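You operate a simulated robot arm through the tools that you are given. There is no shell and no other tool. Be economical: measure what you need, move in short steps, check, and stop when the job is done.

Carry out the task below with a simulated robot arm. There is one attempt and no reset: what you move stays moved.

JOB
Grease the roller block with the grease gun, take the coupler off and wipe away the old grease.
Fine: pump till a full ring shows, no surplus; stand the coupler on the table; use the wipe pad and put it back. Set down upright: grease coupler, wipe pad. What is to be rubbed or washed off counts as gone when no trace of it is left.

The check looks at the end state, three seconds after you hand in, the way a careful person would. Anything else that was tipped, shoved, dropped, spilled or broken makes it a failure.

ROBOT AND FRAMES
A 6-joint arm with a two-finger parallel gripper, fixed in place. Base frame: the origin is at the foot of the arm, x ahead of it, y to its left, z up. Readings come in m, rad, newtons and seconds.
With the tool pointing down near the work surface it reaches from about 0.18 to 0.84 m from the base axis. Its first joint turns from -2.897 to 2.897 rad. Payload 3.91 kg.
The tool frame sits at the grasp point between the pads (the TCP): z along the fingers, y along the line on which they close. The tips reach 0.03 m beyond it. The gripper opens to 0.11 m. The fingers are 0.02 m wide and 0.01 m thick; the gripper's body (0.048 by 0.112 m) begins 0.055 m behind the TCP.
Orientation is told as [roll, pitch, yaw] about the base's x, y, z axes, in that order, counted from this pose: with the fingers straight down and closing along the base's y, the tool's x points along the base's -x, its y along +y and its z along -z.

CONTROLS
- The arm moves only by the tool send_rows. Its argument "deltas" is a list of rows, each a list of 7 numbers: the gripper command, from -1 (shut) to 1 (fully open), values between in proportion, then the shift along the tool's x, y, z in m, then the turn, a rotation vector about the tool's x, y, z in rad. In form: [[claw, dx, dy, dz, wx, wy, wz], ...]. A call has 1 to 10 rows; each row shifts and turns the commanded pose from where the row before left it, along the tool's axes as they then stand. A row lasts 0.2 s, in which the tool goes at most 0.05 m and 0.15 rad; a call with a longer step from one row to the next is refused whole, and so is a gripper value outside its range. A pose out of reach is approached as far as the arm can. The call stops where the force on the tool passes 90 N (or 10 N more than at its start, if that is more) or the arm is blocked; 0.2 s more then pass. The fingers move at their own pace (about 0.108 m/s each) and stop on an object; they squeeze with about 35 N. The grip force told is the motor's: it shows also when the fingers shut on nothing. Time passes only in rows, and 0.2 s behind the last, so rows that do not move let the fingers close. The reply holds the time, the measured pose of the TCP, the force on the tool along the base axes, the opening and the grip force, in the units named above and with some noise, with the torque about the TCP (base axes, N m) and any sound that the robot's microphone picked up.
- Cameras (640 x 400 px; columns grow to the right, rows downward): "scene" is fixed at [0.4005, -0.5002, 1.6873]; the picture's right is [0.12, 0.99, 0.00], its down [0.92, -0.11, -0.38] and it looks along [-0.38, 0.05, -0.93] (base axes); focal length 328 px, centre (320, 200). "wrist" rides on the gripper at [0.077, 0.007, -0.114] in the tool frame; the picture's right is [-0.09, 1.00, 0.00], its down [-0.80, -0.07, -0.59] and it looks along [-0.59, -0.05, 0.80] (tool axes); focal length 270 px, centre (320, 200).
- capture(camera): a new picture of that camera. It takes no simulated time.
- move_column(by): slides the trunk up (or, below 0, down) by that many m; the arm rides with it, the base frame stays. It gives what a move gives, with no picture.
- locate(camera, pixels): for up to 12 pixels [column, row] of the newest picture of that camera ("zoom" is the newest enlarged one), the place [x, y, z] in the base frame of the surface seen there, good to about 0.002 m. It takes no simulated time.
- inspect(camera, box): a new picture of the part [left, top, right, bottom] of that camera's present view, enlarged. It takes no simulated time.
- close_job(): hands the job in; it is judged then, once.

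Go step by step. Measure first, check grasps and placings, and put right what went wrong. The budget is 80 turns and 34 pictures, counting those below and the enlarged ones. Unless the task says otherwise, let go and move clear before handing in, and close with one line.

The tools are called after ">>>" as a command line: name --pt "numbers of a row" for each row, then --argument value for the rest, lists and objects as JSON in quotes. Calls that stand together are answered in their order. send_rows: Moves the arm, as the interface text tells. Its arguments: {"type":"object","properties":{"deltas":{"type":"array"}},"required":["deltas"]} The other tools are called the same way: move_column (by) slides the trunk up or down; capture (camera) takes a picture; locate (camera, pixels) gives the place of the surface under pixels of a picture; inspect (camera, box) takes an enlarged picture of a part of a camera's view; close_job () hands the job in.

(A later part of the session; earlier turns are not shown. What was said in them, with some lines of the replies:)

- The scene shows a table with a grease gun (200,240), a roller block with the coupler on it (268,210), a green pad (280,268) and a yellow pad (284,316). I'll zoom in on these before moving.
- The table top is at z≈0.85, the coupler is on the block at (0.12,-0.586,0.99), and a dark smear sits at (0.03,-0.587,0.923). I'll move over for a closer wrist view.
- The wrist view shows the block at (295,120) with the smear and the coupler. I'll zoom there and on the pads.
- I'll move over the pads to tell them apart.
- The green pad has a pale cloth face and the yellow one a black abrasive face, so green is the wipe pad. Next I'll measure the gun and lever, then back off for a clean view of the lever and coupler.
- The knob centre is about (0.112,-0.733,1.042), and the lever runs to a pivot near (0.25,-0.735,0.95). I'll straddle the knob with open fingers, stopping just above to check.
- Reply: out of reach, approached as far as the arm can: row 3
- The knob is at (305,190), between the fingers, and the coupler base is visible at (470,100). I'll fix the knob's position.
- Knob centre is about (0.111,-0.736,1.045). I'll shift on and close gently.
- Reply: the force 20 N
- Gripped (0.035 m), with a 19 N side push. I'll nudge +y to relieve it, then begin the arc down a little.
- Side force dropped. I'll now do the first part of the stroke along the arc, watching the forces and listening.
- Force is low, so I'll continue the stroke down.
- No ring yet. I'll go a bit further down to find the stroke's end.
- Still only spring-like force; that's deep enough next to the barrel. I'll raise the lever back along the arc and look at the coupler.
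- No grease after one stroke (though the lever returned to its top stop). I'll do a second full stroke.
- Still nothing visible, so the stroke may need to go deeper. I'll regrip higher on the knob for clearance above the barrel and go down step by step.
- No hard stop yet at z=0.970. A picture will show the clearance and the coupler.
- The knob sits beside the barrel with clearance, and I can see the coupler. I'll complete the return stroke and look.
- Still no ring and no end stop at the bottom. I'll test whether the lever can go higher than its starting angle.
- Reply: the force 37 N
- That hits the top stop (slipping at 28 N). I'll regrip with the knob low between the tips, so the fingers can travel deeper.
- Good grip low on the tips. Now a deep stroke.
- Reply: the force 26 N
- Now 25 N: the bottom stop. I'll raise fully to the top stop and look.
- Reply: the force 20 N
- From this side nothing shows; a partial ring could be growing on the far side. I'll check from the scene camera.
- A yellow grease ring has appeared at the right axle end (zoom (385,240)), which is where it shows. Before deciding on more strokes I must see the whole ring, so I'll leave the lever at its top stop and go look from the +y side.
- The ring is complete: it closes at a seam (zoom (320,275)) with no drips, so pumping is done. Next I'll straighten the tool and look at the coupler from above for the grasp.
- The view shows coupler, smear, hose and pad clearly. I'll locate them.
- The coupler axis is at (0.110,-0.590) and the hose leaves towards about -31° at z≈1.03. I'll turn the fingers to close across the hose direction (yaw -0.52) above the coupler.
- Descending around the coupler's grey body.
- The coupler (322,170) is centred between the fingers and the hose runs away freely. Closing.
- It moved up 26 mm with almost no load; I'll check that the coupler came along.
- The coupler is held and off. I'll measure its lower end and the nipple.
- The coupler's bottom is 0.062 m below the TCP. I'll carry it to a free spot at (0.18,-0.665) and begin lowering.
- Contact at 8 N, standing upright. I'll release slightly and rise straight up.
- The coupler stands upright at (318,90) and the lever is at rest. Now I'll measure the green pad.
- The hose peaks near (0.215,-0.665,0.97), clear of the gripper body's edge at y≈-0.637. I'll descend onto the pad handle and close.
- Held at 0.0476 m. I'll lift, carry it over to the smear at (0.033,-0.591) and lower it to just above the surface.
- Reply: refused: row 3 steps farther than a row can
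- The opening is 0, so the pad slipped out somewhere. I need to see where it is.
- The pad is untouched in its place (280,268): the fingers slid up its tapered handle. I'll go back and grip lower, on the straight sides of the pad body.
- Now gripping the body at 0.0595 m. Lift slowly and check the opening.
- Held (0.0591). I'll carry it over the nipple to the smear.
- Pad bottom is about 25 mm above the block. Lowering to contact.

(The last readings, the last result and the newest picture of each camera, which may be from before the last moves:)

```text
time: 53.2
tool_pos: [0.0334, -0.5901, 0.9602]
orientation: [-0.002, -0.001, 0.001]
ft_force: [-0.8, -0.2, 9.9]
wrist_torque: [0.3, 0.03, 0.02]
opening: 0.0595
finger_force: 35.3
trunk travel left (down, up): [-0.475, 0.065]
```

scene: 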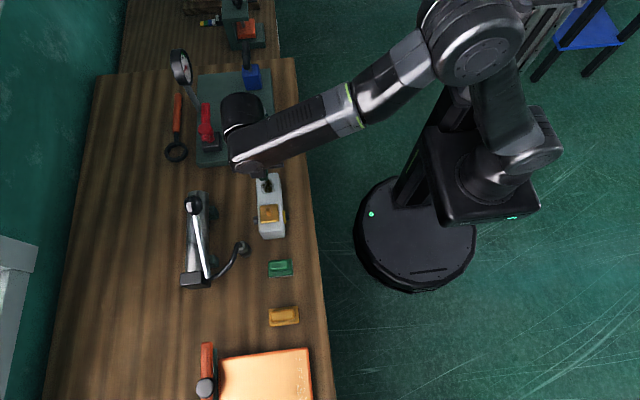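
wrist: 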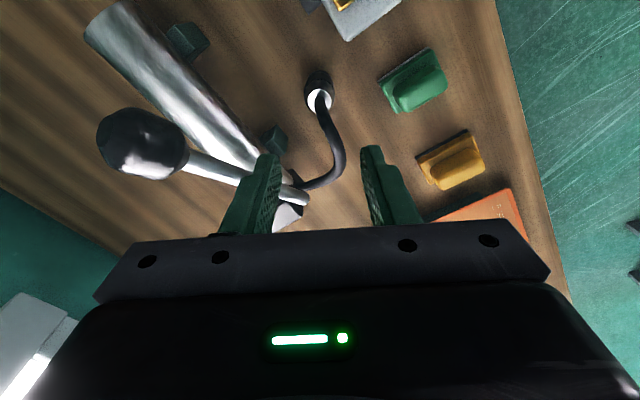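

Contact at 10 N. Rubbing back and forth along x with small y offsets.

>>> send_rows --pt "-1 0.015 0 0.001 0 0 0" --pt "-1 -0.015 0 0 0 0 0" --pt "-1 -0.017 0 0 0 0 0" --pt "-1 0.017 0.006 0 0 0 0" --pt "-1 0.015 0 0 0 0 0" --pt "-1 -0.015 0 0 0 0 0" --pt "-1 -0.017 0 0 0 0 0" --pt "-1 0.017 -0.012 0 0 0 0" --pt "-1 0.015 0 0 0 0 0" --pt "-1 -0.015 0 0 0 0 0"

>>> send_rows --pt "-1 -0.017 0 0 0 0 0" --pt "-1 0.017 0.006 0 0 0 0" --pt "-1 0.015 0 0 0 0 0" --pt "-1 -0.015 0 0 0 0 0" --pt "-1 -0.017 0 0 0 0 0" --pt "-1 0.017 0 0 0 0 0" --pt "-1 0.015 0.006 0 0 0 0" --pt "-1 -0.032 0 0 0 0 0" --pt "-1 0.032 -0.012 0 0 0 0" --pt "-1 -0.015 0.006 0 0 0 0"

```text
time: 55.4
tool_pos: [0.0318, -0.5971, 0.9596]
orientation: [-0.001, 0.001, -0.001]
ft_force: [-6.7, 0.3, 24.7]
wrist_torque: [-0.02, 0.17, -0.06]
opening: 0.0592
finger_force: 34.7
trunk travel left (down, up): [-0.475, 0.065]
```

```text
time: 57.6
tool_pos: [0.032, -0.5904, 0.9594]
orientation: [-0.002, 0.0, -0.001]
ft_force: [0.4, -0.1, 17.2]
wrist_torque: [-0.34, 0.06, -0.07]
opening: 0.0591
finger_force: 35.0
trunk travel left (down, up): [-0.475, 0.065]
```

Rubbed at 10–25 N. I'll lift and retract toward +y so the scene camera can see the block.

>>> send_rows --pt "-1 0 0 -0.03 0 0 0" --pt "-1 0 0 -0.045 0 0 0" --pt "-1 0 0.045 0 0 0 0" --pt "-1 0 0.045 0 0 0 0" --pt "-1 0 0.045 0 0 0 0" --pt "-1 0 0.045 0 0 0 0"

>>> inspect --camera "scene" --box '[225, 160, 315, 240]'

```text
time: 59.0
tool_pos: [0.0338, -0.4082, 1.0345]
orientation: [-0.001, 0.002, 0.0]
ft_force: [0.6, 0.3, -1.9]
wrist_torque: [-0.05, 0.01, -0.01]
opening: 0.0594
finger_force: 34.8
trunk travel left (down, up): [-0.475, 0.065]
```

```text
5.00 times, centred on (270, 200) of scene
```

zoom: 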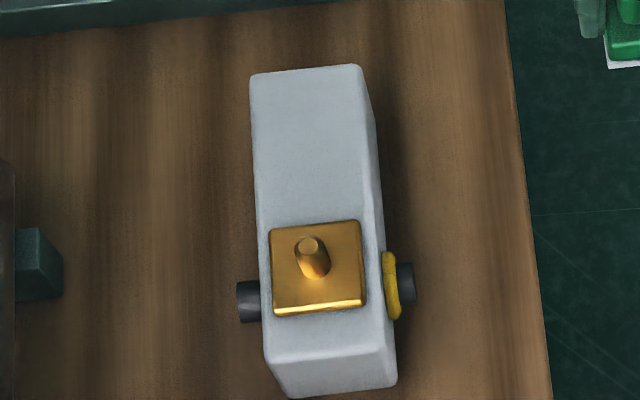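

The block top is spotless and the ring intact. Now the pad goes back to its place at (0.2345,-0.580).

>>> send_rows --pt "-1 -0.045 0 0 0 0 0" --pt "-1 -0.045 0 0 0 0 0" --pt "-1 -0.045 0 0 0 0 0" --pt "-1 -0.045 0 0 0 0 0" --pt "-1 -0.0205 -0.037 0 0 0 0" --pt "-1 0 -0.045 0 0 0 0" --pt "-1 0 -0.045 0 0 0 0" --pt "-1 0 -0.044 0 0 0 0" --pt "-1 0 0 0.04 0 0 0" --pt "-1 0 0 0.04 0 0 0"

```text
time: 61.2
tool_pos: [0.2345, -0.5847, 0.9528]
orientation: [0.002, 0.001, -0.001]
ft_force: [0.3, 0.7, -1.6]
wrist_torque: [-0.01, 0.03, 0.0]
opening: 0.0594
finger_force: 35.1
trunk travel left (down, up): [-0.475, 0.065]
```

>>> send_rows --pt "-1 0 0.004 0.03 0 0 0" --pt "-1 0 0 0.025 0 0 0" --pt "-1 0 0 0.006 0 0 0" --pt "-1 0 0 0.002 0 0 0" --pt "-1 0 0 0 0 0 0"

```text
time: 62.4
tool_pos: [0.2338, -0.5773, 0.8906]
orientation: [0.001, 0.0, 0.0]
ft_force: [0.4, -0.6, -1.5]
wrist_torque: [-0.02, -0.02, -0.01]
opening: 0.0593
finger_force: 34.8
trunk travel left (down, up): [-0.475, 0.065]
```

>>> send_rows --pt "-1 -0.001 -0.002 0.001 0 0 0" --pt "-1 0 0 0.0015 0 0 0" --pt "-1 0 0 0 0 0 0"

```text
time: 63.2
tool_pos: [0.2356, -0.5801, 0.8872]
orientation: [-0.002, -0.002, 0.0]
ft_force: [1.0, -0.7, 2.7]
wrist_torque: [-0.12, 0.01, -0.01]
opening: 0.0591
finger_force: 34.7
trunk travel left (down, up): [-0.475, 0.065]
```

Contact with the table. I'll release, rise and move clear.

>>> send_rows --pt "0.2 0 0 0 0 0 0" --pt "0.3 0 0 0 0 0 0" --pt "0.3 0 0 -0.02 0 0 0" --pt "0.3 0 0 -0.045 0 0 0" --pt "0.3 0 0 -0.045 0 0 0" --pt "0.3 0 0 -0.045 0 0 0" --pt "0.3 0 0.045 0 0 0 0" --pt "0.3 0 0.045 0 0 0 0" --pt "0.3 0 0.045 0 0 0 0" --pt "0.3 0 0.045 0 0 0 0"

>>> inspect --camera "scene" --box '[160, 160, 320, 340]'

```text
time: 65.4
tool_pos: [0.2347, -0.3999, 1.0456]
orientation: [-0.002, -0.001, 0.0]
ft_force: [-0.3, -0.2, 0.1]
wrist_torque: [0.01, 0.01, 0.04]
opening: 0.0716
finger_force: 0.1
trunk travel left (down, up): [-0.475, 0.065]
```

```text
2.22 times, centred on (240, 250) of scene
```

zoom: 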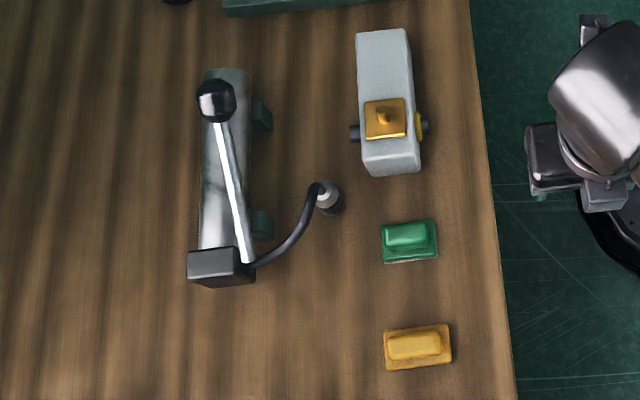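

The last picture shows the ring full (420,125), the block clean, the coupler upright (328,198), the green pad back in its place (408,240) and the arm clear. Handing in.

>>> close_job

```text
The job is handed in.
```

The roller block is greased to one full ring. The coupler stands upright on the table, the old grease is wiped off, the wipe pad is back where it was, and the job is handed in.
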